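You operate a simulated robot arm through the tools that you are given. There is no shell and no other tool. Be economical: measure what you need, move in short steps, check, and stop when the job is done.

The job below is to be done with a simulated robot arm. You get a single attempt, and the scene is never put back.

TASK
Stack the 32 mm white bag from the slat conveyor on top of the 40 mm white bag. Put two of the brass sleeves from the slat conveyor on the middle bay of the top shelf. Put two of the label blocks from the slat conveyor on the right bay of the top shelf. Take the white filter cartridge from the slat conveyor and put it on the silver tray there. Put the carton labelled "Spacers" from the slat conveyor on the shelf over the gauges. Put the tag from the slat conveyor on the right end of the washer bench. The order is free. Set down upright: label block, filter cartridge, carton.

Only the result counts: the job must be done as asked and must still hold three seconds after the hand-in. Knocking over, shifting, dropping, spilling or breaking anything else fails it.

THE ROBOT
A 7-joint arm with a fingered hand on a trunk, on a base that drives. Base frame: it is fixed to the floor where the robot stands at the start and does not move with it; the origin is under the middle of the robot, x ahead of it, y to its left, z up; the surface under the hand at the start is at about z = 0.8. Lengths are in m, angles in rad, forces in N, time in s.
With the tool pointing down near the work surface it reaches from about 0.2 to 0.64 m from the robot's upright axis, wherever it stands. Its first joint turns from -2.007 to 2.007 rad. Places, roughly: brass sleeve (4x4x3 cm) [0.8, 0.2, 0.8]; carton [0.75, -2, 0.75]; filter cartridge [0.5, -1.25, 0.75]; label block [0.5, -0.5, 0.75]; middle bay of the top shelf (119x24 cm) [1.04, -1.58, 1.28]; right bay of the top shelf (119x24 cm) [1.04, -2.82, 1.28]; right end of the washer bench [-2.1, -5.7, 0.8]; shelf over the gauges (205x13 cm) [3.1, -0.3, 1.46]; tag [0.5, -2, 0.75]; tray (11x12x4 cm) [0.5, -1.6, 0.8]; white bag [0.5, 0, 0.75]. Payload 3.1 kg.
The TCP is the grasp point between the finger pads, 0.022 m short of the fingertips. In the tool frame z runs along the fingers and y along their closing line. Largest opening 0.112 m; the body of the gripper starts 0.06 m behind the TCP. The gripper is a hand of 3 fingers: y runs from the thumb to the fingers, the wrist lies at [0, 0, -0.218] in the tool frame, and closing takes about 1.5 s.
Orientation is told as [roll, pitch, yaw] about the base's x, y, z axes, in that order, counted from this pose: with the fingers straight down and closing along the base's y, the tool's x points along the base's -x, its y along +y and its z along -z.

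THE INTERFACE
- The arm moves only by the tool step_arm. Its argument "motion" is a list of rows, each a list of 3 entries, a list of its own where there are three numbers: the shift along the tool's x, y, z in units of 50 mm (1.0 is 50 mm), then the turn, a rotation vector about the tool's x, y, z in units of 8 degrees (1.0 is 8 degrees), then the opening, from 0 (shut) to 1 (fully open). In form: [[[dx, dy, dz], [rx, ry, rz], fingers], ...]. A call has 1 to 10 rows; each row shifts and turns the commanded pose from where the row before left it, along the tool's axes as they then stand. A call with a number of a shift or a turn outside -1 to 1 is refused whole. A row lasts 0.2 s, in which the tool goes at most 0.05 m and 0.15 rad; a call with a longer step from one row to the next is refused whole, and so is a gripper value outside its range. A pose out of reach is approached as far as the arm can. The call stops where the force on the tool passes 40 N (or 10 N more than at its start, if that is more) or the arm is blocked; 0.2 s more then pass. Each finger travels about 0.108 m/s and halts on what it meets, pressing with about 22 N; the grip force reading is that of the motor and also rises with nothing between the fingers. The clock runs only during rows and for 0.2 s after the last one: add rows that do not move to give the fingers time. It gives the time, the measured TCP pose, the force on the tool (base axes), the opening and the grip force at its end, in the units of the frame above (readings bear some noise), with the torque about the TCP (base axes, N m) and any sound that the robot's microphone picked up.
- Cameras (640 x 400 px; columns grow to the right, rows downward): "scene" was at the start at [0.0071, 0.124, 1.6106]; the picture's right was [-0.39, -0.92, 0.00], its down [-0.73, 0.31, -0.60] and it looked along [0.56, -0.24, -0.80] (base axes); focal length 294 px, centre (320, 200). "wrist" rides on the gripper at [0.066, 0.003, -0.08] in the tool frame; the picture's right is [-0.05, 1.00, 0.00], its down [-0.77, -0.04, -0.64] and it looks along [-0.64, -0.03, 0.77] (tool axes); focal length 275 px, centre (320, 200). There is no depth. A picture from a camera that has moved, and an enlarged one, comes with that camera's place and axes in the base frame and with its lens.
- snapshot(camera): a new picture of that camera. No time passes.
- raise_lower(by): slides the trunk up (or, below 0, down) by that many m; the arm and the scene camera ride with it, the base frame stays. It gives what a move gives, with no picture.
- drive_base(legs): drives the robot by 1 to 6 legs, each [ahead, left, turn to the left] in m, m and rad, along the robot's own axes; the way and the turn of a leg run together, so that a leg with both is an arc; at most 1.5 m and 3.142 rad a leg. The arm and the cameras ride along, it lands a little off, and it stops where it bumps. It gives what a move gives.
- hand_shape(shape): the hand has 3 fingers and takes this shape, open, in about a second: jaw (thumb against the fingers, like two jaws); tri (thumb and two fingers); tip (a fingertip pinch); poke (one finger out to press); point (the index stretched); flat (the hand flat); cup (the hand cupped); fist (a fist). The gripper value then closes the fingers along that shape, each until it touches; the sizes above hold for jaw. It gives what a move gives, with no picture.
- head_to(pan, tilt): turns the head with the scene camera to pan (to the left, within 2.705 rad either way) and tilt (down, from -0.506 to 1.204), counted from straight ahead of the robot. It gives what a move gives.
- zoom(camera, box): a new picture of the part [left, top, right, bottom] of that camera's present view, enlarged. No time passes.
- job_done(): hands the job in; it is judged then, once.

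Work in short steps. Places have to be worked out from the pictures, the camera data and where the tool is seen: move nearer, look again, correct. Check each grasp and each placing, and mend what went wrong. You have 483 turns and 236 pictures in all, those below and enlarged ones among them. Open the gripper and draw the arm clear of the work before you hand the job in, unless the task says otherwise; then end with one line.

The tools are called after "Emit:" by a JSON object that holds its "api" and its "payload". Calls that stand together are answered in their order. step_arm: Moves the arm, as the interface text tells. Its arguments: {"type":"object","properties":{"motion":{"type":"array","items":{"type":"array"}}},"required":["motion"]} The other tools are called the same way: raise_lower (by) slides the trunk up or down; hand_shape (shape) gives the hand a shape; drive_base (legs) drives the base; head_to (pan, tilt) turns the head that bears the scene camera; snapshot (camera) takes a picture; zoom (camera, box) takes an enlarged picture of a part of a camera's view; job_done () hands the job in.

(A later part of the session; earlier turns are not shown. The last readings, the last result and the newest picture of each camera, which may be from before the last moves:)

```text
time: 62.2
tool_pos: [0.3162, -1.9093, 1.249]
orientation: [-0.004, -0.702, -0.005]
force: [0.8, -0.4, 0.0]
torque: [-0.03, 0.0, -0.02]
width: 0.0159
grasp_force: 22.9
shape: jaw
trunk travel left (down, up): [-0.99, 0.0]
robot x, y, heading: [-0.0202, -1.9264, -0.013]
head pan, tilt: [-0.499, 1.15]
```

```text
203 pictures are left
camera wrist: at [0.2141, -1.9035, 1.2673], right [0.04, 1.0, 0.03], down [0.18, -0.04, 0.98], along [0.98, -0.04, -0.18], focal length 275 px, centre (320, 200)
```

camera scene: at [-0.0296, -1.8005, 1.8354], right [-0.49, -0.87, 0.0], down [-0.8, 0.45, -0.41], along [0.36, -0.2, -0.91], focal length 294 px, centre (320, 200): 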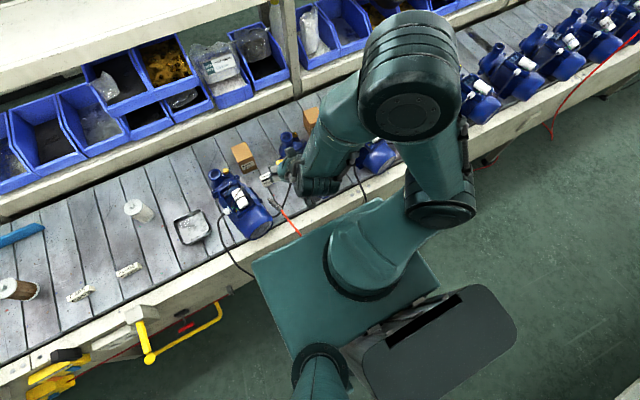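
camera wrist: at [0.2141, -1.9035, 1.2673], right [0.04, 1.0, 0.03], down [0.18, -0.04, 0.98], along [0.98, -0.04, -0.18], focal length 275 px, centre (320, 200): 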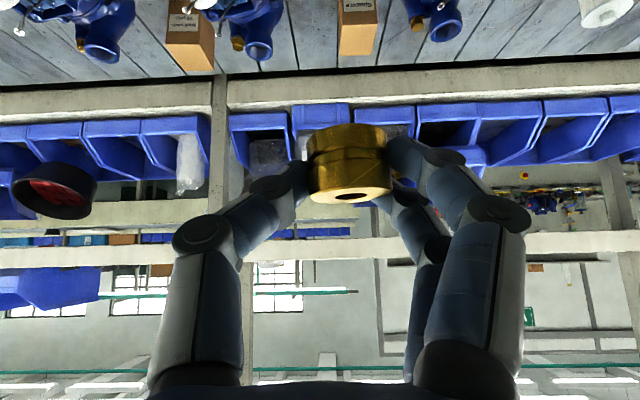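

The carriage rides above belt level, so I creep the base forward 0.17 and keep the arm as is.

Emit:
{"api": "drive_base", "payload": {"legs": [[0.17, 0, 0.008]]}}

Emit:
{"api": "head_to", "payload": {"pan": 0.3, "tilt": 0.75}}

Emit:
{"api": "snapshot", "payload": {"camera": "scene"}}

```text
time: 63.7
tool_pos: [0.4829, -1.9049, 1.2486]
orientation: [-0.004, -0.703, -0.001]
force: [-0.3, -0.3, -0.9]
torque: [-0.05, 0.0, -0.01]
width: 0.0159
grasp_force: 21.5
shape: jaw
trunk travel left (down, up): [-0.99, 0.0]
robot x, y, heading: [0.146, -1.9256, -0.002]
head pan, tilt: [-0.499, 1.15]
```

```text
time: 64.8
tool_pos: [0.4825, -1.9062, 1.2488]
orientation: [-0.003, -0.702, -0.002]
force: [0.4, 0.7, -0.6]
torque: [0.0, 0.04, 0.0]
width: 0.0156
grasp_force: 22.4
shape: jaw
trunk travel left (down, up): [-0.99, 0.0]
robot x, y, heading: [0.1479, -1.9273, -0.003]
head pan, tilt: [0.3, 0.75]
```

```text
202 pictures are left
camera scene: at [0.1643, -1.7489, 1.8641], right [0.29, -0.96, 0.0], down [-0.65, -0.2, -0.73], along [0.7, 0.21, -0.68], focal length 294 px, centre (320, 200)
```

scene: 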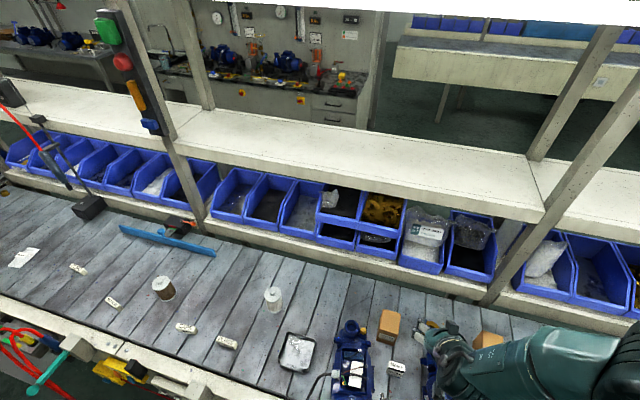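

The shelf's front edge is at x≈0.925 and the spot ahead is free. I move 0.07 m closer, then raise the hand and extend over the shelf.

Emit:
{"api": "drive_base", "payload": {"legs": [[0.07, 0, 0]]}}

Emit:
{"api": "step_arm", "payload": {"motion": [[[-0.58, 0, -0.69], [0, 0, 0], 0], [[-0.58, 0, -0.69], [0, 0, 0], 0], [[-0.58, 0, -0.69], [0, 0, 0], 0]]}}

```text
time: 65.7
tool_pos: [0.5046, -1.9065, 1.2469]
orientation: [-0.001, -0.702, -0.007]
force: [-0.5, 0.6, -0.1]
torque: [-0.02, 0.01, 0.0]
width: 0.0158
grasp_force: 21.9
shape: jaw
trunk travel left (down, up): [-0.99, 0.0]
robot x, y, heading: [0.1676, -1.9262, -0.014]
head pan, tilt: [0.3, 0.75]
stopped in leg 1: the robot was blocked; the commanded pose is now the measured one
```

```text
time: 66.5
tool_pos: [0.5041, -1.9056, 1.3835]
orientation: [-0.003, -0.702, -0.007]
force: [-0.1, 0.1, -0.3]
torque: [0.0, 0.02, 0.02]
width: 0.0155
grasp_force: 22.2
shape: jaw
trunk travel left (down, up): [-0.99, 0.0]
robot x, y, heading: [0.164, -1.9226, -0.009]
head pan, tilt: [0.3, 0.75]
```

The base stops at x≈0.165 (conveyor frame). I extend the arm over the shelf.

Emit:
{"api": "step_arm", "payload": {"motion": [[[-0.636, 0, 0.641], [0, 0, 0], 0], [[-0.636, 0, 0.641], [0, 0, 0], 0], [[-0.636, 0, 0.641], [0, 0, 0], 0], [[-0.636, 0, 0.641], [0, 0, 0], 0], [[-0.636, 0, 0.641], [0, 0, 0], 0], [[-0.636, 0, 0.641], [0, 0, 0], 0], [[-0.636, 0, 0.641], [0, 0, 0], 0], [[-0.636, 0, 0.641], [0, 0, 0], 0], [[-0.636, 0, 0.641], [0, 0, 0], 0], [[-0.636, 0, 0.641], [0, 0, 0], 0]]}}

Emit:
{"api": "snapshot", "payload": {"camera": "wrist"}}

Emit:
{"api": "head_to", "payload": {"pan": -0.15, "tilt": 0.55}}

Emit:
{"api": "snapshot", "payload": {"camera": "scene"}}

```text
time: 68.7
tool_pos: [0.9558, -1.9073, 1.3408]
orientation: [-0.003, -0.697, -0.003]
force: [0.8, -0.8, 0.0]
torque: [-0.01, 0.01, -0.01]
width: 0.0151
grasp_force: 21.7
shape: jaw
trunk travel left (down, up): [-0.99, 0.0]
robot x, y, heading: [0.1687, -1.922, -0.015]
head pan, tilt: [0.3, 0.75]
```

```text
201 pictures are left
camera wrist: at [0.8532, -1.9029, 1.36], right [0.04, 1.0, 0.03], down [0.18, -0.03, 0.98], along [0.98, -0.04, -0.18], focal length 275 px, centre (320, 200)
```

wrist: 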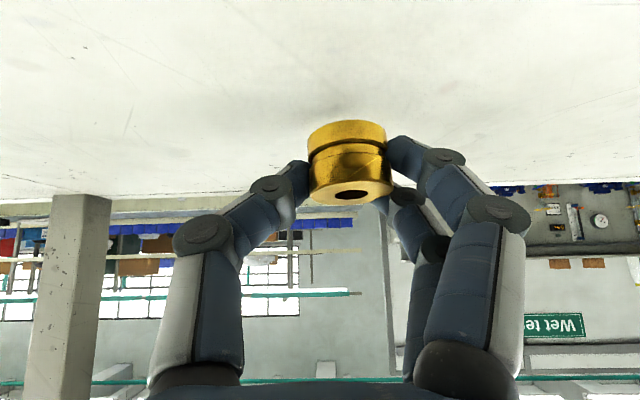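

```text
time: 69.6
tool_pos: [0.9516, -1.9095, 1.3458]
orientation: [-0.004, -0.702, -0.006]
force: [-0.2, 0.1, -1.4]
torque: [-0.01, 0.0, -0.02]
width: 0.015
grasp_force: 21.9
shape: jaw
trunk travel left (down, up): [-0.99, 0.0]
robot x, y, heading: [0.1664, -1.9217, -0.011]
head pan, tilt: [-0.15, 0.55]
```

```text
200 pictures are left
camera scene: at [0.1945, -1.7843, 1.8816], right [-0.16, -0.99, 0.0], down [-0.52, 0.08, -0.85], along [0.84, -0.14, -0.52], focal length 294 px, centre (320, 200)
```

scene: 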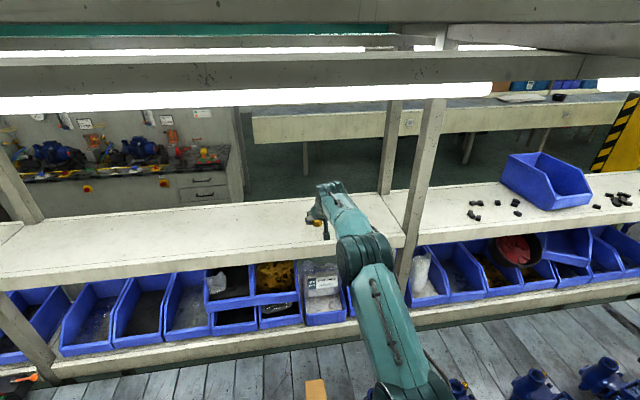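

The hand is over the shelf at x≈0.953. I lower and push slightly forward, then step down to contact.

Emit:
{"api": "step_arm", "payload": {"motion": [[[0.09, 0, 0.29], [0, 0, 0], 0], [[0.09, 0, 0.29], [0, 0, 0], 0], [[0, 0, 0], [0, 0, 0], 0]]}}

Emit:
{"api": "step_arm", "payload": {"motion": [[[0.045, 0, 0.053], [0, 0, 0], 0], [[0.045, 0, 0.053], [0, 0, 0], 0], [[0, 0, 0], [0, 0, 0], 0]]}}

Emit:
{"api": "snapshot", "payload": {"camera": "wrist"}}

```text
time: 70.4
tool_pos: [0.963, -1.9093, 1.317]
orientation: [-0.003, -0.704, -0.007]
force: [1.5, 0.6, 0.9]
torque: [0.08, 0.01, -0.02]
width: 0.0147
grasp_force: 21.9
shape: jaw
trunk travel left (down, up): [-0.99, 0.0]
robot x, y, heading: [0.1657, -1.9189, -0.011]
head pan, tilt: [-0.15, 0.55]
```

```text
time: 71.2
tool_pos: [0.9622, -1.9096, 1.314]
orientation: [-0.001, -0.712, -0.008]
force: [6.5, 0.7, 26.9]
torque: [0.83, -0.26, -0.15]
width: 0.015
grasp_force: 22.1
shape: jaw
trunk travel left (down, up): [-0.99, 0.0]
robot x, y, heading: [0.1659, -1.9254, -0.008]
head pan, tilt: [-0.15, 0.55]
```

```text
199 pictures are left
camera wrist: at [0.8601, -1.9053, 1.3326], right [0.04, 1.0, 0.03], down [0.17, -0.04, 0.99], along [0.98, -0.04, -0.17], focal length 275 px, centre (320, 200)
```

wrist: 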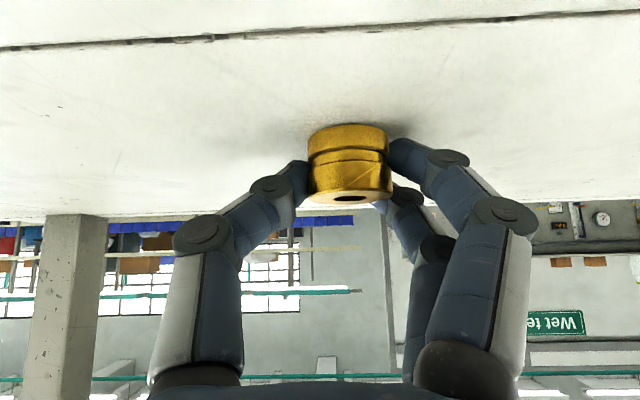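

Contact with the shelf (27 N). I ease up 2 mm, release, and back out along the finger axis.

Emit:
{"api": "step_arm", "payload": {"motion": [[[-0.03, 0, -0.035], [0, 0, 0], 0], [[0, 0, 0], [0, 0, 0], 0.4], [[0, 0, 0], [0, 0, 0], 0.6], [[0, 0, 0], [0, 0, 0], 0.8], [[0, 0, 0], [0, 0, 0], 0.8], [[0, 0, -0.6], [0, 0, 0], 0.8], [[0, 0, -0.9], [0, 0, 0], 0.8], [[0, 0, -0.9], [0, 0, 0], 1]]}}

Emit:
{"api": "snapshot", "payload": {"camera": "wrist"}}

Emit:
{"api": "zoom", "payload": {"camera": "scene", "box": [240, 150, 400, 250]}}

```text
time: 73.0
tool_pos: [0.8848, -1.9087, 1.404]
orientation: [-0.003, -0.702, -0.005]
force: [0.0, 0.0, 0.2]
torque: [0.01, 0.01, -0.07]
width: 0.1118
grasp_force: 0.1
shape: jaw
trunk travel left (down, up): [-0.99, 0.0]
robot x, y, heading: [0.1665, -1.9285, -0.011]
head pan, tilt: [-0.15, 0.55]
```

```text
198 pictures are left
camera wrist: at [0.7824, -1.9048, 1.423], right [0.04, 1.0, 0.03], down [0.18, -0.04, 0.98], along [0.98, -0.04, -0.18], focal length 275 px, centre (320, 200)
```

wrist: 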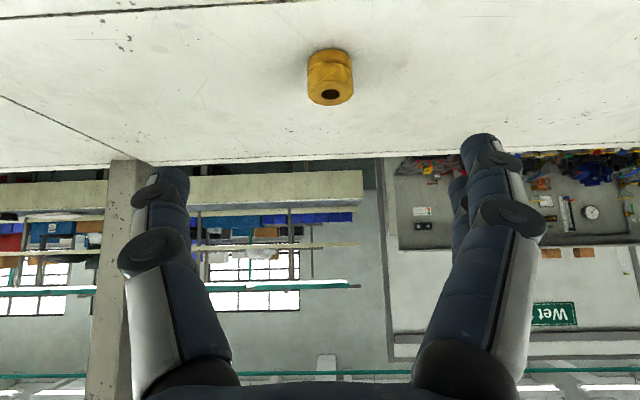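

```text
4.00 times, centred on (320, 200) of scene
camera zoom: at [0.1931, -1.7835, 1.8814], right [-0.16, -0.99, 0.0], down [-0.52, 0.08, -0.85], along [0.84, -0.14, -0.52], focal length 1177 px, centre (320, 200)
```

zoom: 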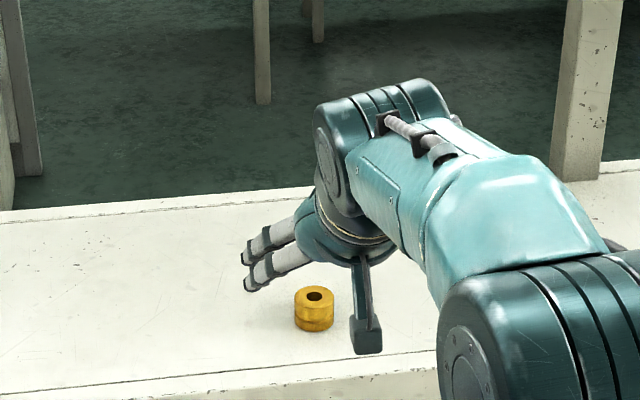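

Sleeve 1 stands on the middle bay. I retract and move to the cartridge/tray area.

Emit:
{"api": "step_arm", "payload": {"motion": [[[0.686, 0, -0.583], [0, 0, 0], 1], [[0.686, 0, -0.583], [0, 0, 0], 1], [[0.686, 0, -0.583], [0, 0, 0], 1], [[0.686, 0, -0.583], [0, 0, 0], 1], [[0.686, 0, -0.583], [0, 0, 0], 1], [[0.686, 0, -0.583], [0, 0, 0], 1], [[0.686, 0, -0.583], [0, 0, 0], 1], [[0.686, 0, -0.583], [0, 0, 0], 1], [[0.686, 0, -0.583], [0, 0, 0], 1]]}}

Emit:
{"api": "drive_base", "payload": {"legs": [[-0.3, 0, 0.01], [0, 0.5, 0], [0.13, 0, 0]]}}

Emit:
{"api": "raise_lower", "payload": {"by": -0.24}}

Emit:
{"api": "head_to", "payload": {"pan": 0.1, "tilt": 0.9}}

Emit:
{"api": "snapshot", "payload": {"camera": "scene"}}

```text
time: 75.0
tool_pos: [0.4868, -1.9077, 1.402]
orientation: [-0.003, -0.704, -0.009]
force: [-0.2, 0.4, 0.3]
torque: [-0.02, -0.06, -0.01]
width: 0.1119
grasp_force: 0.0
shape: jaw
out of reach, approached as far as the arm can: row 9
trunk travel left (down, up): [-0.99, 0.0]
robot x, y, heading: [0.1634, -1.9237, -0.015]
head pan, tilt: [-0.15, 0.55]
```

```text
time: 80.4
tool_pos: [0.3193, -1.4057, 1.4035]
orientation: [-0.002, -0.703, 0.004]
force: [0.4, 0.3, 0.6]
torque: [-0.05, 0.0, -0.02]
width: 0.1117
grasp_force: 0.1
shape: jaw
trunk travel left (down, up): [-0.99, 0.0]
robot x, y, heading: [-0.0062, -1.428, -0.001]
head pan, tilt: [-0.15, 0.55]
```

```text
time: 82.9
tool_pos: [0.32, -1.4052, 1.1634]
orientation: [-0.004, -0.7, 0.003]
force: [-1.2, 0.1, 0.6]
torque: [0.01, -0.02, 0.0]
width: 0.1118
grasp_force: 0.0
shape: jaw
trunk travel left (down, up): [-0.75, 0.24]
robot x, y, heading: [-0.0048, -1.4273, 0.001]
head pan, tilt: [-0.15, 0.55]
```

```text
time: 83.7
tool_pos: [0.321, -1.4053, 1.1639]
orientation: [-0.002, -0.7, 0.003]
force: [0.4, 0.8, -0.3]
torque: [0.01, -0.01, 0.01]
width: 0.112
grasp_force: 0.1
shape: jaw
trunk travel left (down, up): [-0.75, 0.24]
robot x, y, heading: [-0.0012, -1.43, -0.001]
head pan, tilt: [0.099, 0.901]
```

```text
196 pictures are left
camera scene: at [0.0106, -1.2664, 1.6123], right [0.1, -1.0, 0.0], down [-0.78, -0.08, -0.62], along [0.62, 0.06, -0.78], focal length 294 px, centre (320, 200)
```

scene: 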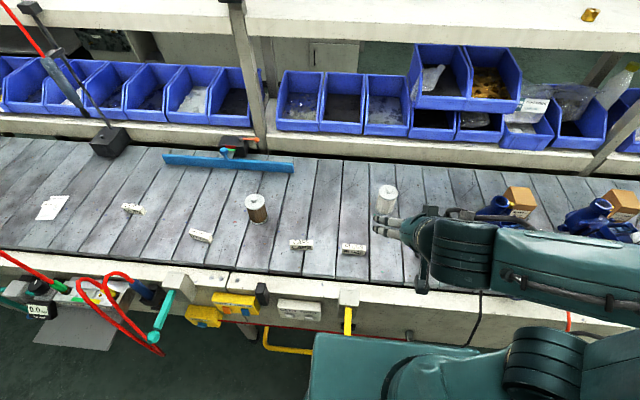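

Good view. I zoom on the cartridges, blocks and the belt right part.

Emit:
{"api": "zoom", "payload": {"camera": "scene", "box": [110, 170, 310, 295]}}

Emit:
{"api": "zoom", "payload": {"camera": "scene", "box": [240, 160, 440, 285]}}

```text
3.20 times, centred on (210, 232) of scene
camera zoom: at [0.0106, -1.2664, 1.6123], right [0.1, -1.0, 0.0], down [-0.78, -0.08, -0.62], along [0.62, 0.06, -0.78], focal length 942 px, centre (672, 96)
```

zoom: 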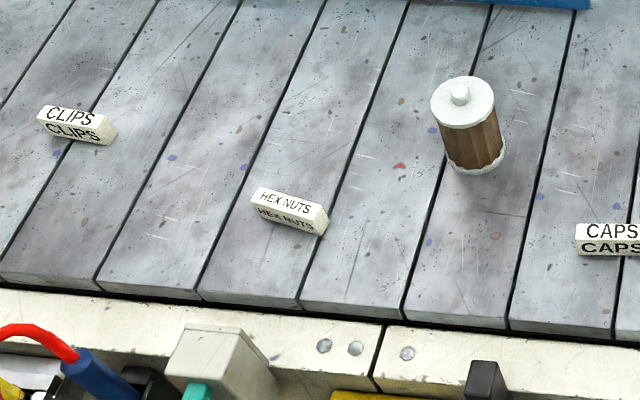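

```text
3.20 times, centred on (340, 222) of scene
camera zoom: at [0.0106, -1.2664, 1.6123], right [0.1, -1.0, 0.0], down [-0.78, -0.08, -0.62], along [0.62, 0.06, -0.78], focal length 942 px, centre (256, 128)
```

zoom: 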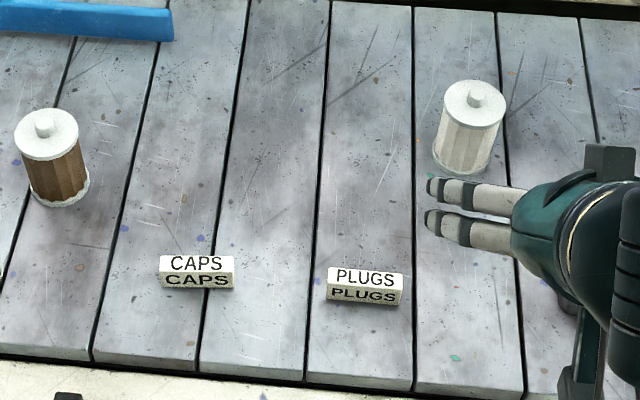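

Label blocks CLIPS, HEX NUTS, CAPS and PLUGS stand along the belt; the white cartridge is at about (0.636, -1.428), ~0.10 tall. I set the hand to a 20° tilt and hover over the cartridge.

Emit:
{"api": "step_arm", "payload": {"motion": [[[0, 0, 0], [0, 0.9, 0], 1], [[0, 0, 0], [0, 0.9, 0], 1], [[-0.5625, -0.0575, 0.642], [0, 0.7, 0], 1], [[-0.5625, -0.0575, 0.642], [0, 0, 0], 1], [[-0.5625, -0.0575, 0.642], [0, 0, 0], 1], [[-0.5625, -0.0575, 0.642], [0, 0, 0], 1], [[-0.5625, -0.0575, 0.642], [0, 0, 0], 1], [[-0.5625, -0.0575, 0.642], [0, 0, 0], 1], [[-0.5625, -0.0575, 0.642], [0, 0, 0], 1]]}}

Emit:
{"api": "snapshot", "payload": {"camera": "wrist"}}

Emit:
{"api": "snapshot", "payload": {"camera": "scene"}}

```text
time: 85.7
tool_pos: [0.5852, -1.426, 1.0228]
orientation: [-0.005, -0.351, 0.004]
force: [0.5, -0.7, -0.1]
torque: [0.01, 0.04, -0.02]
width: 0.1122
grasp_force: 0.1
shape: jaw
trunk travel left (down, up): [-0.75, 0.24]
robot x, y, heading: [-0.0013, -1.428, -0.001]
head pan, tilt: [0.099, 0.901]
```

```text
193 pictures are left
camera wrist: at [0.4962, -1.4222, 1.0758], right [0.04, 1.0, 0.01], down [0.51, -0.03, 0.86], along [0.86, -0.03, -0.51], focal length 275 px, centre (320, 200)
```

wrist: 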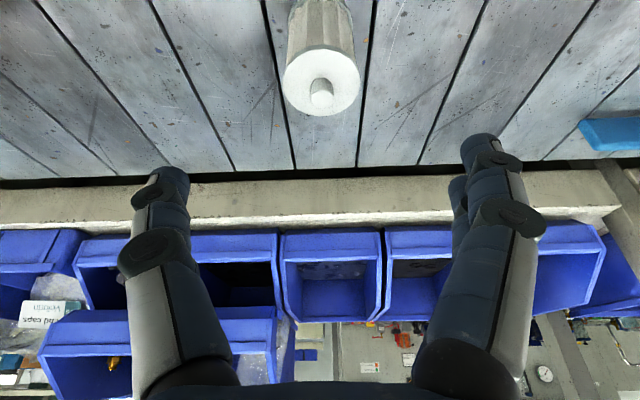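

```text
192 pictures are left
camera scene: at [0.013, -1.2658, 1.6122], right [0.1, -0.99, 0.0], down [-0.78, -0.08, -0.62], along [0.62, 0.06, -0.78], focal length 294 px, centre (320, 200)
```

scene: 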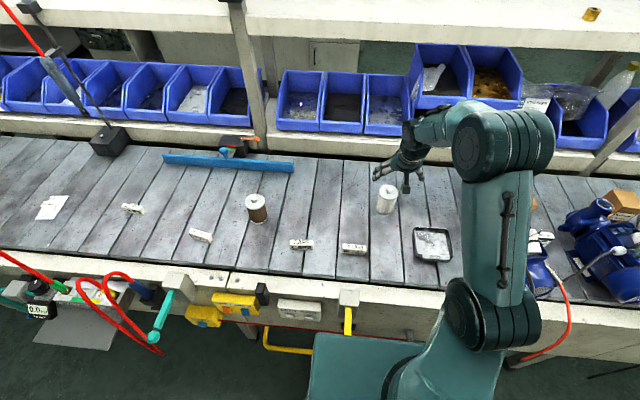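

The cartridge's top is at about (0.63, -1.4255). I move forward, then straight down.

Emit:
{"api": "step_arm", "payload": {"motion": [[[-0.846, 0, 0.309], [0, 0, 0], 1], [[0.266, 0, 0.729], [0, 0, 0], 1], [[0.266, 0, 0.729], [0, 0, 0], 1], [[0.266, 0, 0.729], [0, 0, 0], 1]]}}

Emit:
{"api": "snapshot", "payload": {"camera": "wrist"}}

Emit:
{"api": "zoom", "payload": {"camera": "scene", "box": [340, 160, 460, 265]}}

```text
time: 86.7
tool_pos: [0.6306, -1.4268, 0.9073]
orientation: [-0.003, -0.35, 0.003]
force: [0.1, 0.2, 0.4]
torque: [0.0, 0.04, -0.02]
width: 0.1117
grasp_force: 0.1
shape: jaw
trunk travel left (down, up): [-0.75, 0.24]
robot x, y, heading: [-0.0026, -1.4237, -0.002]
head pan, tilt: [0.099, 0.901]
```

```text
191 pictures are left
camera wrist: at [0.5409, -1.4216, 0.9599], right [0.04, 1.0, 0.01], down [0.51, -0.03, 0.86], along [0.86, -0.03, -0.51], focal length 275 px, centre (320, 200)
```

wrist: 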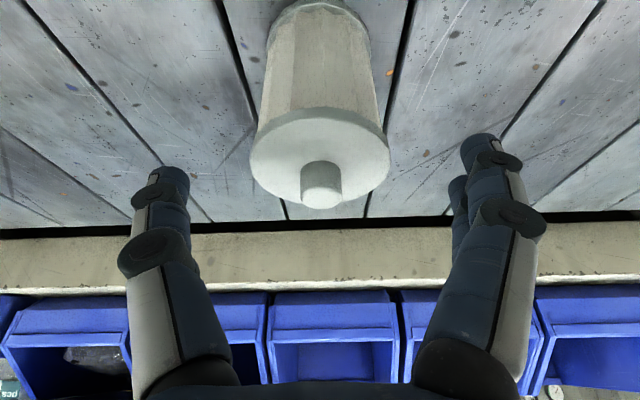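

```text
3.81 times, centred on (400, 212) of scene
camera zoom: at [0.0117, -1.2661, 1.6123], right [0.1, -0.99, 0.0], down [-0.78, -0.08, -0.62], along [0.62, 0.06, -0.78], focal length 1121 px, centre (15, 152)
```

zoom: 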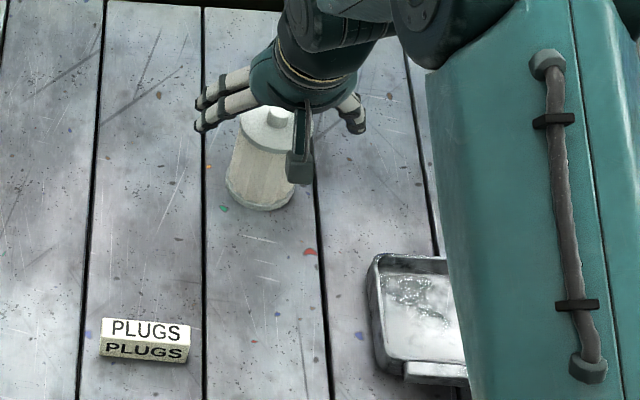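

The cartridge top is z≈0.88, centred in the hand. I lower to z≈0.86 and close.

Emit:
{"api": "step_arm", "payload": {"motion": [[[0.14, 0.02, 0.45], [0, 0, 0], 1], [[0.14, 0.02, 0.45], [0, 0, 0], 1], [[0, 0, 0], [0, 0, 0], 0.5], [[0, 0, 0], [0, 0, 0], 0.3], [[0, 0, 0], [0, 0, 0], 0], [[0, 0, 0], [0, 0, 0], 0], [[0, 0, 0], [0, 0, 0], 0], [[0, 0, 0], [0, 0, 0], 0], [[0, 0, 0], [0, 0, 0], 0]]}}

Emit:
{"api": "snapshot", "payload": {"camera": "wrist"}}

```text
time: 88.7
tool_pos: [0.6319, -1.4234, 0.8617]
orientation: [-0.003, -0.352, 0.003]
force: [1.1, -0.8, -0.8]
torque: [-0.03, 0.03, -0.02]
width: 0.0537
grasp_force: 22.0
shape: jaw
trunk travel left (down, up): [-0.75, 0.24]
robot x, y, heading: [0.0004, -1.4256, 0.001]
head pan, tilt: [0.099, 0.901]
```

```text
189 pictures are left
camera wrist: at [0.5427, -1.4201, 0.9139], right [0.04, 1.0, 0.01], down [0.51, -0.03, 0.86], along [0.86, -0.03, -0.51], focal length 275 px, centre (320, 200)
```

wrist: 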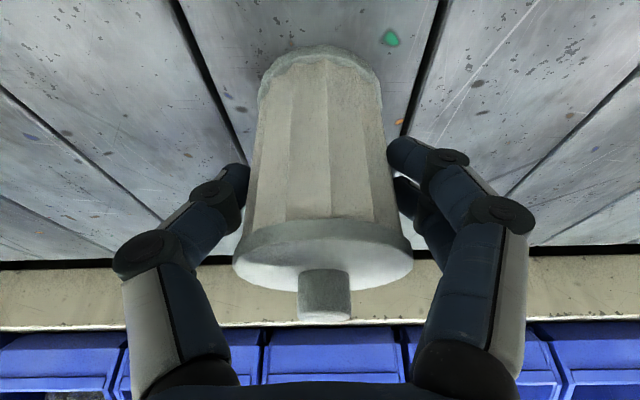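

Gripped. I lift 10 cm and move over the tray at about (0.504, -1.565), then look.

Emit:
{"api": "step_arm", "payload": {"motion": [[[-0.23, 0, -0.63], [0, 0, 0], 0], [[-0.23, 0, -0.63], [0, 0, 0], 0], [[-0.23, 0, -0.63], [0, 0, 0], 0], [[0.48, -0.566, -0.175], [0, 0, 0], 0], [[0.48, -0.566, -0.175], [0, 0, 0], 0], [[0.48, -0.566, -0.175], [0, 0, 0], 0], [[0.48, -0.566, -0.175], [0, 0, 0], 0], [[0.48, -0.566, -0.175], [0, 0, 0], 0]]}}

Emit:
{"api": "snapshot", "payload": {"camera": "wrist"}}

Emit:
{"api": "zoom", "payload": {"camera": "scene", "box": [360, 160, 520, 285]}}

```text
time: 90.5
tool_pos: [0.5022, -1.5679, 0.962]
orientation: [0.0, -0.351, 0.004]
force: [-1.0, 0.1, -1.6]
torque: [0.01, 0.01, -0.02]
width: 0.0538
grasp_force: 22.1
shape: jaw
trunk travel left (down, up): [-0.75, 0.24]
robot x, y, heading: [-0.0024, -1.4291, 0.001]
head pan, tilt: [0.099, 0.901]
```

```text
188 pictures are left
camera wrist: at [0.4126, -1.5635, 1.0143], right [0.04, 1.0, 0.01], down [0.5, -0.03, 0.86], along [0.86, -0.03, -0.51], focal length 275 px, centre (320, 200)
```

wrist: 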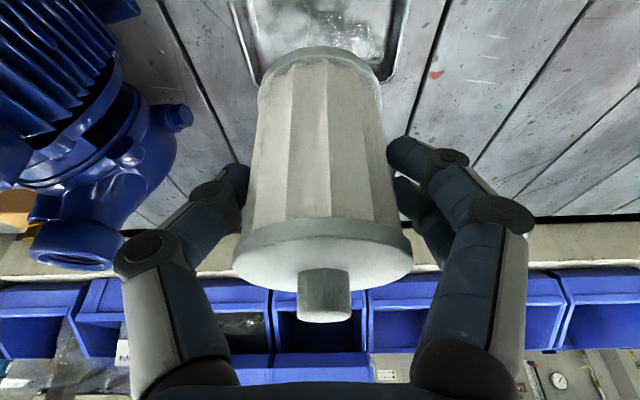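

```text
3.20 times, centred on (440, 222) of scene
camera zoom: at [0.0085, -1.2682, 1.6125], right [0.1, -0.99, 0.0], down [-0.78, -0.08, -0.62], along [0.62, 0.06, -0.78], focal length 942 px, centre (-64, 128)
```

zoom: 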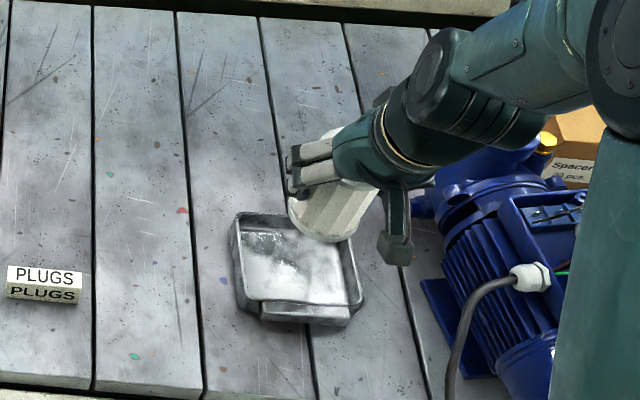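

Tray centre is about (0.508, -1.567), right under the cartridge. I lower in steps.

Emit:
{"api": "step_arm", "payload": {"motion": [[[0.2, 0.01, 0.726], [0, 0, 0], 0], [[0.2, 0.01, 0.726], [0, 0, 0], 0], [[0, 0, 0], [0, 0, 0], 0]]}}

Emit:
{"api": "zoom", "payload": {"camera": "scene", "box": [400, 200, 480, 275]}}

Emit:
{"api": "step_arm", "payload": {"motion": [[[0.027, 0, 0.075], [0, 0, 0], 0], [[0.027, 0, 0.075], [0, 0, 0], 0], [[0, 0, 0], [0, 0, 0], 0]]}}

```text
time: 91.3
tool_pos: [0.5099, -1.5655, 0.8874]
orientation: [-0.004, -0.351, 0.002]
force: [-0.7, -0.3, -1.0]
torque: [0.0, 0.02, 0.01]
width: 0.0534
grasp_force: 22.1
shape: jaw
trunk travel left (down, up): [-0.75, 0.24]
robot x, y, heading: [-0.0058, -1.4277, 0.002]
head pan, tilt: [0.099, 0.901]
```

```text
5.33 times, centred on (440, 238) of scene
camera zoom: at [0.0107, -1.2662, 1.6122], right [0.1, -0.99, 0.0], down [-0.78, -0.08, -0.62], along [0.62, 0.06, -0.78], focal length 1570 px, centre (-320, 0)
```

zoom: 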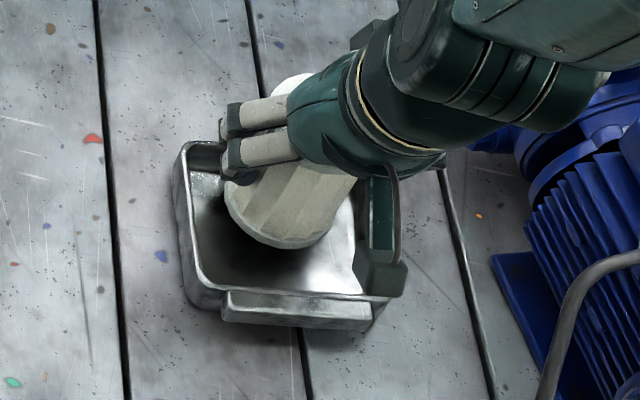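

```text
time: 92.1
tool_pos: [0.5105, -1.5643, 0.8786]
orientation: [-0.003, -0.35, 0.004]
force: [0.2, 0.3, -0.9]
torque: [0.0, 0.02, -0.01]
width: 0.0534
grasp_force: 21.9
shape: jaw
trunk travel left (down, up): [-0.75, 0.24]
robot x, y, heading: [-0.004, -1.4298, -0.003]
head pan, tilt: [0.099, 0.901]
```

No contact yet; the bottom is ~0.815. I continue in small steps.

Emit:
{"api": "step_arm", "payload": {"motion": [[[0.02, 0, 0.056], [0, 0, 0], 0], [[0.02, 0, 0.056], [0, 0, 0], 0], [[0, 0, 0], [0, 0, 0], 0]]}}

Emit:
{"api": "step_arm", "payload": {"motion": [[[0.014, 0, 0.038], [0, 0, 0], 0], [[0.014, 0, 0.038], [0, 0, 0], 0], [[0, 0, 0], [0, 0, 0], 0]]}}

```text
time: 92.9
tool_pos: [0.5099, -1.5639, 0.8721]
orientation: [-0.002, -0.352, 0.003]
force: [0.3, 0.0, -1.9]
torque: [-0.03, 0.04, 0.01]
width: 0.0535
grasp_force: 21.6
shape: jaw
trunk travel left (down, up): [-0.75, 0.24]
robot x, y, heading: [-0.0045, -1.4281, 0.004]
head pan, tilt: [0.099, 0.901]
```

```text
time: 93.7
tool_pos: [0.51, -1.5636, 0.8684]
orientation: [-0.002, -0.349, 0.005]
force: [-0.6, -0.4, -0.9]
torque: [-0.01, 0.02, -0.04]
width: 0.0538
grasp_force: 21.8
shape: jaw
trunk travel left (down, up): [-0.75, 0.24]
robot x, y, heading: [-0.003, -1.4247, 0.004]
head pan, tilt: [0.099, 0.901]
```

Still free (bottom ≈0.805). I go a few mm more.

Emit:
{"api": "step_arm", "payload": {"motion": [[[0.014, 0, 0.038], [0, 0, 0], 0], [[0.014, 0, 0.038], [0, 0, 0], 0], [[0, 0, 0], [0, 0, 0], 0]]}}

```text
time: 94.5
tool_pos: [0.51, -1.5647, 0.866]
orientation: [-0.004, -0.356, 0.005]
force: [1.1, -0.2, 8.0]
torque: [0.05, -0.02, -0.01]
width: 0.0534
grasp_force: 22.1
shape: jaw
trunk travel left (down, up): [-0.75, 0.24]
robot x, y, heading: [-0.0028, -1.4273, 0.002]
head pan, tilt: [0.099, 0.901]
```

Contact. I release gently and back off along the finger axis.

Emit:
{"api": "step_arm", "payload": {"motion": [[[0, 0, 0], [0, 0, 0], 0.55], [[0, 0, 0], [0, 0, 0], 0.65], [[0, 0, 0], [0, 0, 0], 0.75], [[0, 0, 0], [0, 0, 0], 0.8], [[0, 0, -0.4], [0, 0, 0], 0.8], [[0, 0, -0.9], [0, 0, 0], 0.8], [[0, 0, -0.9], [0, 0, 0], 1], [[0, 0, -0.5], [0, 0, 0], 1]]}}

Emit:
{"api": "snapshot", "payload": {"camera": "wrist"}}

Emit:
{"api": "zoom", "payload": {"camera": "scene", "box": [360, 160, 520, 285]}}

```text
time: 96.3
tool_pos: [0.4624, -1.5643, 0.9899]
orientation: [-0.003, -0.351, 0.002]
force: [0.1, -0.3, 0.2]
torque: [0.01, 0.01, 0.02]
width: 0.1118
grasp_force: 0.0
shape: jaw
trunk travel left (down, up): [-0.75, 0.24]
robot x, y, heading: [-0.0029, -1.426, 0.001]
head pan, tilt: [0.099, 0.901]
```

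```text
185 pictures are left
camera wrist: at [0.3733, -1.5605, 1.0437], right [0.04, 1.0, 0.01], down [0.51, -0.03, 0.86], along [0.86, -0.03, -0.51], focal length 275 px, centre (320, 200)
```

wrist: 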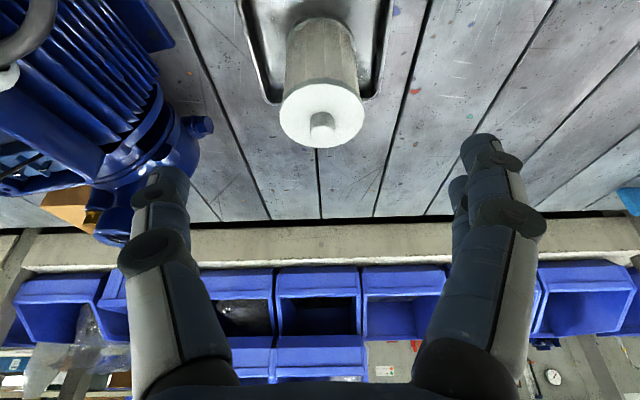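

```text
3.20 times, centred on (440, 222) of scene
camera zoom: at [0.01, -1.2663, 1.6122], right [0.1, -0.99, 0.0], down [-0.78, -0.08, -0.62], along [0.62, 0.06, -0.78], focal length 942 px, centre (-64, 128)
```

zoom: 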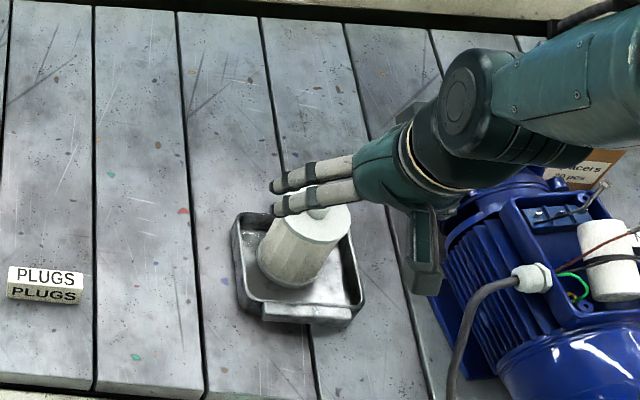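

The cartridge stands in the tray. Next the PLUGS block at about (0.464, -1.329): I go back to a 40° tilt and hover over it.

Emit:
{"api": "step_arm", "payload": {"motion": [[[0, 0.78, 0], [0, 0, 0], 1], [[0, 0.78, 0], [0, 0, 0], 1], [[0, 0.78, 0], [0, 0, 0], 1], [[0, 0.78, 0], [0, 0, 0], 1], [[0, 0.78, 0], [0, -0.85, 0], 1], [[0, 0.78, 0], [0, -0.85, 0], 1], [[0.5, 0, 0.6], [0, -0.8, 0], 1], [[0.5, 0, 0.6], [0, 0, 0], 1]]}}

Emit:
{"api": "snapshot", "payload": {"camera": "wrist"}}

Emit:
{"api": "zoom", "payload": {"camera": "scene", "box": [260, 180, 420, 280]}}

```text
time: 98.1
tool_pos: [0.4592, -1.3299, 0.9111]
orientation: [-0.002, -0.702, 0.003]
force: [0.2, 0.4, -0.2]
torque: [-0.04, 0.0, -0.01]
width: 0.1119
grasp_force: 0.0
shape: jaw
trunk travel left (down, up): [-0.75, 0.24]
robot x, y, heading: [-0.0035, -1.4279, -0.002]
head pan, tilt: [0.099, 0.901]
```

```text
183 pictures are left
camera wrist: at [0.3575, -1.3261, 0.9302], right [0.03, 1.0, 0.03], down [0.18, -0.03, 0.98], along [0.98, -0.03, -0.18], focal length 275 px, centre (320, 200)
```

wrist: 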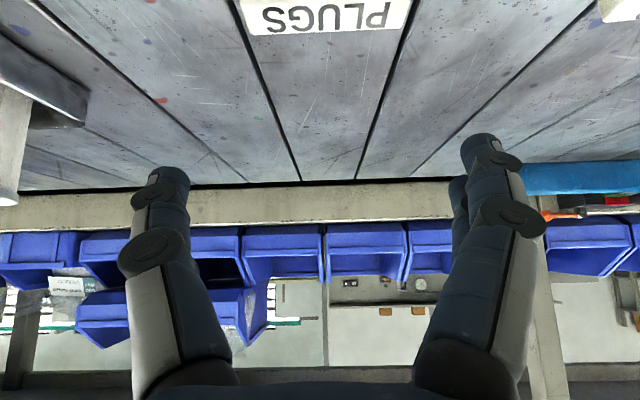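

```text
4.00 times, centred on (340, 230) of scene
camera zoom: at [0.0126, -1.265, 1.6121], right [0.1, -0.99, 0.0], down [-0.78, -0.08, -0.62], along [0.62, 0.06, -0.78], focal length 1177 px, centre (240, 80)
```

zoom: 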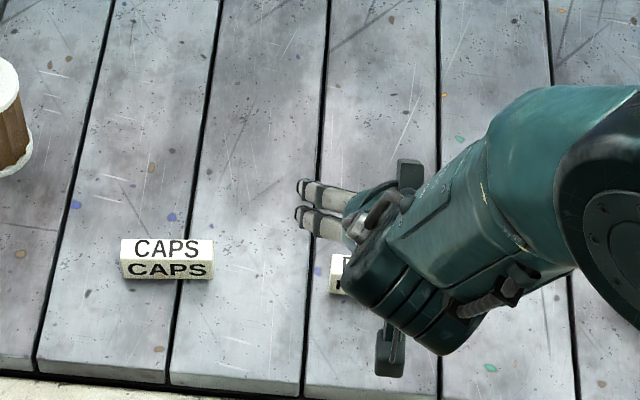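

The block is 77 mm long, square to y, centred at (0.465, -1.3255). I descend onto it.

Emit:
{"api": "step_arm", "payload": {"motion": [[[0.513, 0.045, 0.7], [0, 0, 0], 1], [[0.513, 0.045, 0.7], [0, 0, 0], 1], [[0, 0, 0], [0, 0, 0], 1]]}}

Emit:
{"api": "snapshot", "payload": {"camera": "wrist"}}

```text
time: 98.9
tool_pos: [0.4657, -1.3253, 0.8249]
orientation: [0.0, -0.702, 0.003]
force: [-0.1, 0.3, 0.1]
torque: [0.01, -0.02, -0.02]
width: 0.1122
grasp_force: 0.0
shape: jaw
trunk travel left (down, up): [-0.75, 0.24]
robot x, y, heading: [-0.0042, -1.4266, 0.0]
head pan, tilt: [0.099, 0.901]
```

```text
181 pictures are left
camera wrist: at [0.3631, -1.3222, 0.8439], right [0.03, 1.0, 0.03], down [0.18, -0.03, 0.98], along [0.98, -0.03, -0.18], focal length 275 px, centre (320, 200)
```

wrist: 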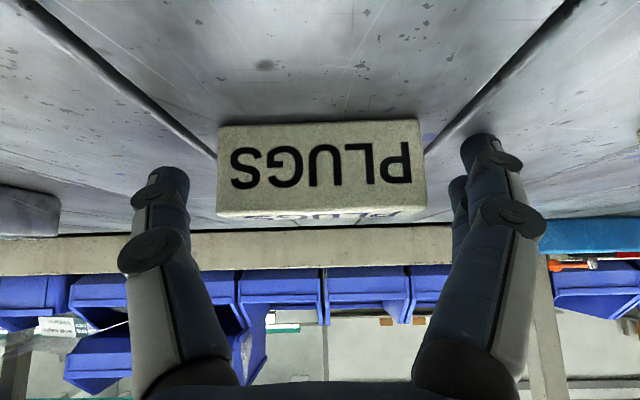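

The block sits between the fingers. I close.

Emit:
{"api": "step_arm", "payload": {"motion": [[[0, 0, 0], [0, 0, 0], 0.7], [[0, 0, 0], [0, 0, 0], 0.4], [[0, 0, 0], [0, 0, 0], 0], [[0, 0, 0], [0, 0, 0], 0], [[0, 0, 0], [0, 0, 0], 0], [[0, 0, 0], [0, 0, 0], 0], [[0, 0, 0], [0, 0, 0], 0]]}}

Emit:
{"api": "snapshot", "payload": {"camera": "wrist"}}

```text
time: 100.5
tool_pos: [0.4664, -1.3271, 0.8258]
orientation: [-0.003, -0.701, 0.003]
force: [1.7, -2.2, 7.6]
torque: [0.27, -0.04, -0.07]
width: 0.0408
grasp_force: 22.1
shape: jaw
trunk travel left (down, up): [-0.75, 0.24]
robot x, y, heading: [-0.003, -1.4263, 0.0]
head pan, tilt: [0.099, 0.901]
```

```text
180 pictures are left
camera wrist: at [0.363, -1.3225, 0.8444], right [0.03, 1.0, 0.03], down [0.18, -0.03, 0.98], along [0.98, -0.03, -0.18], focal length 275 px, centre (320, 200)
```

wrist: 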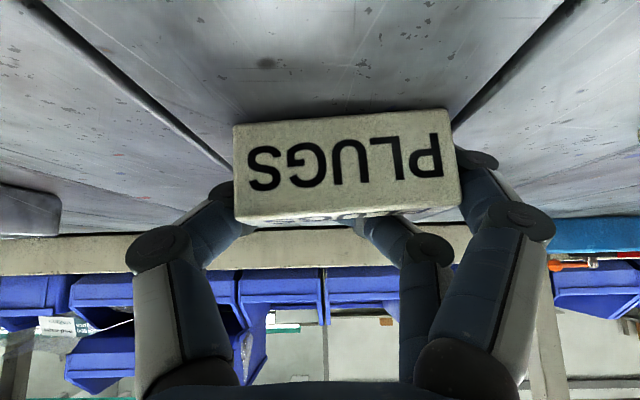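

One finger slipped behind the block, skewing it. I reopen, back off slightly and look at how the block now stands.

Emit:
{"api": "step_arm", "payload": {"motion": [[[0, 0, 0], [0, 0, 0], 0.6], [[0, 0, 0], [0, 0, 0], 0.8], [[0, 0, 0], [0, 0, 0], 1], [[0, 0, 0], [0, 0, 0], 1], [[-0.5, 0, -0.6], [0, 0, 0], 1], [[-0.5, 0, -0.6], [0, 0, 0], 1], [[0.5, 0, -0.5], [0, 0, 0], 1]]}}

Emit:
{"api": "snapshot", "payload": {"camera": "wrist"}}

Emit:
{"api": "zoom", "payload": {"camera": "scene", "box": [260, 180, 420, 280]}}

```text
time: 102.1
tool_pos: [0.4282, -1.3256, 0.9073]
orientation: [-0.004, -0.702, 0.003]
force: [0.2, -0.8, -0.8]
torque: [0.0, -0.03, 0.01]
width: 0.1118
grasp_force: 0.0
shape: jaw
trunk travel left (down, up): [-0.75, 0.24]
robot x, y, heading: [-0.0061, -1.4274, 0.003]
head pan, tilt: [0.099, 0.901]
```

```text
179 pictures are left
camera wrist: at [0.326, -1.3221, 0.926], right [0.03, 1.0, 0.03], down [0.18, -0.03, 0.98], along [0.98, -0.03, -0.18], focal length 275 px, centre (320, 200)
```

wrist: 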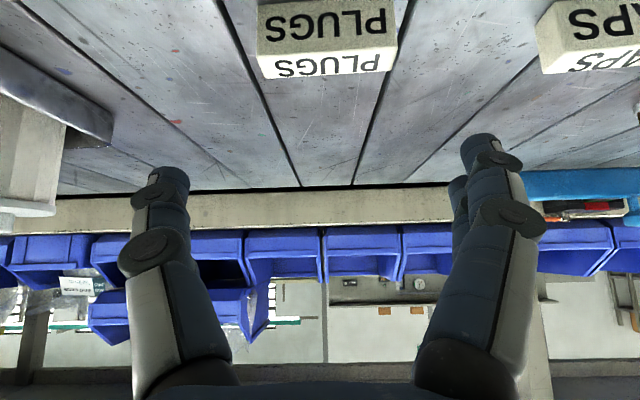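

```text
4.00 times, centred on (340, 230) of scene
camera zoom: at [0.0085, -1.2661, 1.6122], right [0.1, -0.99, 0.0], down [-0.78, -0.08, -0.62], along [0.62, 0.06, -0.78], focal length 1177 px, centre (240, 80)
```

zoom: 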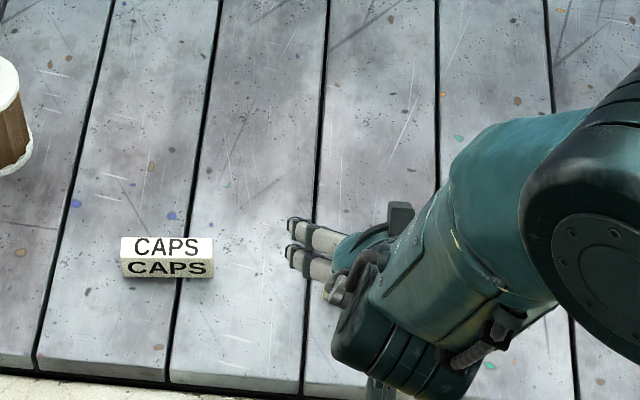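

The block still stands, now at x 0.451–0.469, y centre -1.321. I aim so the finger axis passes through its centre: TCP (0.451, -1.321, 0.8225).

Emit:
{"api": "step_arm", "payload": {"motion": [[[0.374, 0.046, 0.794], [0, 0, 0], 1], [[0.374, 0.046, 0.794], [0, 0, 0], 1], [[0, 0, 0], [0, 0, 0], 1]]}}

Emit:
{"api": "snapshot", "payload": {"camera": "wrist"}}

```text
time: 102.8
tool_pos: [0.4608, -1.318, 0.8279]
orientation: [0.018, -0.718, -0.017]
force: [0.4, 0.1, -0.4]
torque: [-0.02, -0.01, 0.02]
width: 0.1118
grasp_force: 0.0
shape: jaw
trunk travel left (down, up): [-0.75, 0.24]
robot x, y, heading: [-0.0049, -1.43, -0.004]
head pan, tilt: [0.099, 0.901]
stopped in row 3: the force on the tool passed its limit at 118 N (the readings are from after the stop); the commanded pose is now the measured one
```

```text
177 pictures are left
camera wrist: at [0.3581, -1.3139, 0.8455], right [0.04, 1.0, 0.04], down [0.16, -0.05, 0.99], along [0.99, -0.03, -0.16], focal length 275 px, centre (320, 200)
```

wrist: 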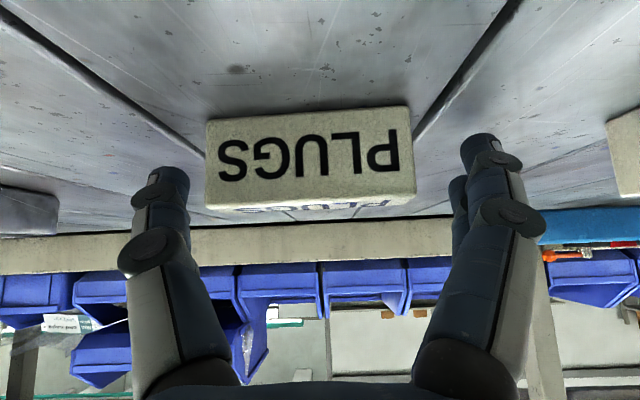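

The fingertips hit the belt; limit is TCP≈0.828. I correct the orientation and shift back so the tips sit at the block's mid-depth.

Emit:
{"api": "step_arm", "payload": {"motion": [[[-0.05, 0, -0.06], [0, 0, 0], 1], [[0.218, -0.06, -0.184], [0.019, 0.129, -0.176], 1], [[0.04, 0, 0.046], [0, 0, 0], 1]]}}

Emit:
{"api": "step_arm", "payload": {"motion": [[[0, 0, 0], [0, 0, 0], 0.8], [[0, 0, 0], [0, 0, 0], 0.65], [[0, 0, 0], [0, 0, 0], 0.6]]}}

Emit:
{"api": "snapshot", "payload": {"camera": "wrist"}}

```text
time: 103.5
tool_pos: [0.4489, -1.3206, 0.8377]
orientation: [0.004, -0.718, 0.004]
force: [5.5, -0.7, 8.7]
torque: [0.05, 1.1, -0.01]
width: 0.1116
grasp_force: 0.0
shape: jaw
trunk travel left (down, up): [-0.75, 0.24]
robot x, y, heading: [0.0001, -1.4262, -0.005]
head pan, tilt: [0.099, 0.901]
stopped in row 3: the force on the tool passed its limit at 46 N (the readings are from after the stop); the commanded pose is now the measured one
```

```text
time: 104.3
tool_pos: [0.4471, -1.3195, 0.8386]
orientation: [0.006, -0.716, 0.005]
force: [-2.5, 0.5, 10.9]
torque: [0.01, 1.29, 0.01]
width: 0.0678
grasp_force: 0.0
shape: jaw
trunk travel left (down, up): [-0.75, 0.24]
robot x, y, heading: [-0.0035, -1.4233, -0.001]
head pan, tilt: [0.099, 0.901]
```

```text
176 pictures are left
camera wrist: at [0.3456, -1.3172, 0.8552], right [0.03, 1.0, 0.03], down [0.16, -0.04, 0.99], along [0.99, -0.02, -0.16], focal length 275 px, centre (320, 200)
```

wrist: 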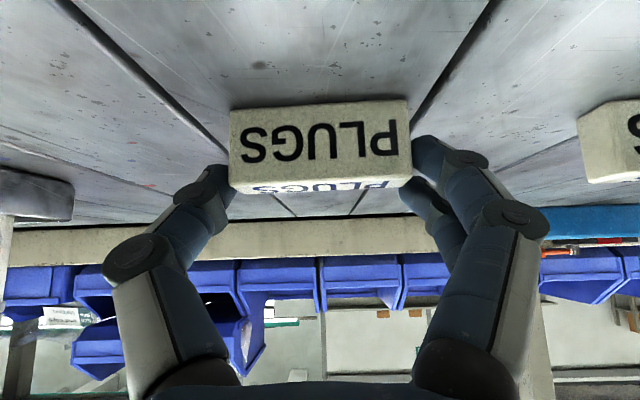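

The camera under the wrist is touching something at the conveyor front (the grey lever mount at this y). I open and rise straight up; CAPS at y≈-1.16 has a plain front edge, so I'll use that instead.

Emit:
{"api": "step_arm", "payload": {"motion": [[[0, 0, 0], [0, 0, 0], 0.8], [[0, 0, 0], [0, 0, 0], 1], [[0, 0, 0], [0, 0, 0], 1], [[-0.5, 0, -0.6], [0, 0, 0], 1], [[-0.5, 0, -0.6], [0, 0, 0], 1]]}}

Emit:
{"api": "snapshot", "payload": {"camera": "scene"}}

Emit:
{"api": "snapshot", "payload": {"camera": "wrist"}}

```text
time: 105.5
tool_pos: [0.4484, -1.3222, 0.9158]
orientation: [0.006, -0.714, 0.004]
force: [-0.7, 0.3, -0.1]
torque: [-0.03, 0.01, 0.0]
width: 0.1117
grasp_force: 0.0
shape: jaw
trunk travel left (down, up): [-0.75, 0.24]
robot x, y, heading: [-0.0005, -1.4308, 0.001]
head pan, tilt: [0.099, 0.901]
```

```text
175 pictures are left
camera scene: at [0.0113, -1.2665, 1.6122], right [0.1, -1.0, 0.0], down [-0.78, -0.08, -0.62], along [0.62, 0.06, -0.78], focal length 294 px, centre (320, 200)
```

scene: 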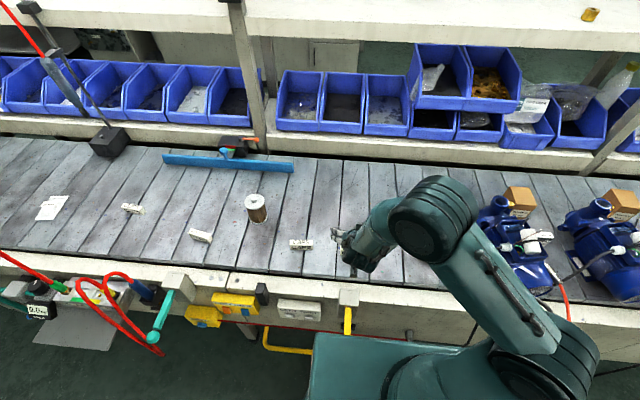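

```text
174 pictures are left
camera wrist: at [0.3454, -1.3181, 0.9328], right [0.03, 1.0, 0.03], down [0.16, -0.04, 0.99], along [0.99, -0.02, -0.17], focal length 275 px, centre (320, 200)
```

wrist: 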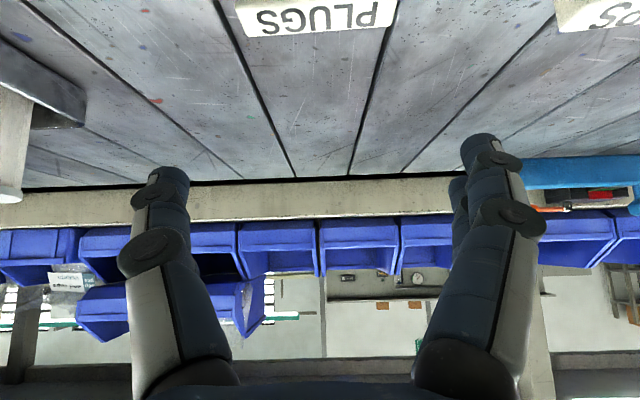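

PLUGS got nudged a few mm, so I want it to be one of the two delivered. I'll pick it with a 20° tilt and shift it ~8 cm deeper on the belt, where a 40° grasp has camera clearance.

Emit:
{"api": "step_arm", "payload": {"motion": [[[0, 0, 0], [0, 0.9, 0], 1], [[0, 0, 0], [0, 0.9, 0], 1], [[0, 0, 0], [0, 0.8, 0], 1], [[0.24, 0.03, 0.8], [0, 0, 0], 1], [[0.22, 0.03, 0.77], [0, 0, 0], 1], [[0, 0, 0], [0, 0, 0], 1]]}}

Emit:
{"api": "snapshot", "payload": {"camera": "wrist"}}

```text
time: 106.9
tool_pos: [0.4519, -1.3156, 0.835]
orientation: [0.006, -0.352, 0.007]
force: [-0.2, -0.7, 0.1]
torque: [0.04, -0.03, -0.03]
width: 0.112
grasp_force: 0.1
shape: jaw
trunk travel left (down, up): [-0.75, 0.24]
robot x, y, heading: [-0.0057, -1.4278, 0.001]
head pan, tilt: [0.099, 0.901]
```

```text
173 pictures are left
camera wrist: at [0.3624, -1.3132, 0.8866], right [0.04, 1.0, 0.02], down [0.5, -0.04, 0.86], along [0.86, -0.02, -0.5], focal length 275 px, centre (320, 200)
```

wrist: 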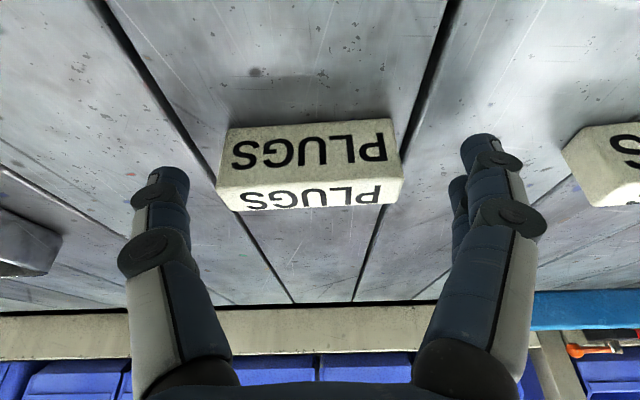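

The block is centred at (0.461, -1.319). A small correction, then I close on its ends.

Emit:
{"api": "step_arm", "payload": {"motion": [[[0, -0.06, 0.14], [0, 0, 0], 1], [[0, 0, 0], [0, 0, 0], 0.7], [[0, 0, 0], [0, 0, 0], 0.5], [[0, 0, 0], [0, 0, 0], 0.2], [[0, 0, 0], [0, 0, 0], 0.2], [[0, 0, 0], [0, 0, 0], 0.2], [[0, 0, 0], [0, 0, 0], 0.2]]}}

Emit:
{"api": "snapshot", "payload": {"camera": "wrist"}}

```text
time: 108.5
tool_pos: [0.4554, -1.3203, 0.8282]
orientation: [0.003, -0.355, 0.005]
force: [0.0, -1.2, 3.6]
torque: [-0.03, 0.05, 0.02]
width: 0.0489
grasp_force: 21.8
shape: jaw
trunk travel left (down, up): [-0.75, 0.24]
robot x, y, heading: [-0.0039, -1.4268, -0.0]
head pan, tilt: [0.099, 0.901]
```

```text
172 pictures are left
camera wrist: at [0.365, -1.3171, 0.8802], right [0.04, 1.0, 0.02], down [0.5, -0.04, 0.86], along [0.86, -0.02, -0.5], focal length 275 px, centre (320, 200)
```

wrist: 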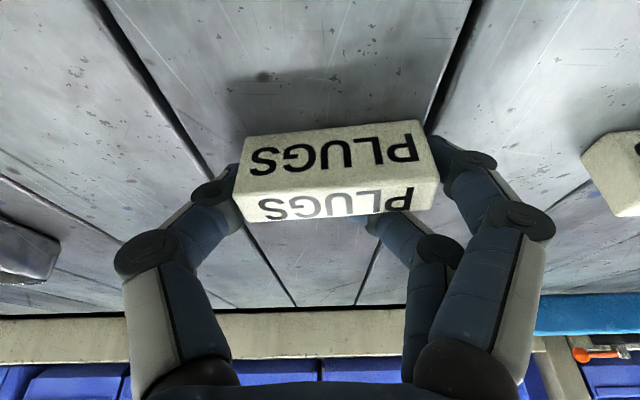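

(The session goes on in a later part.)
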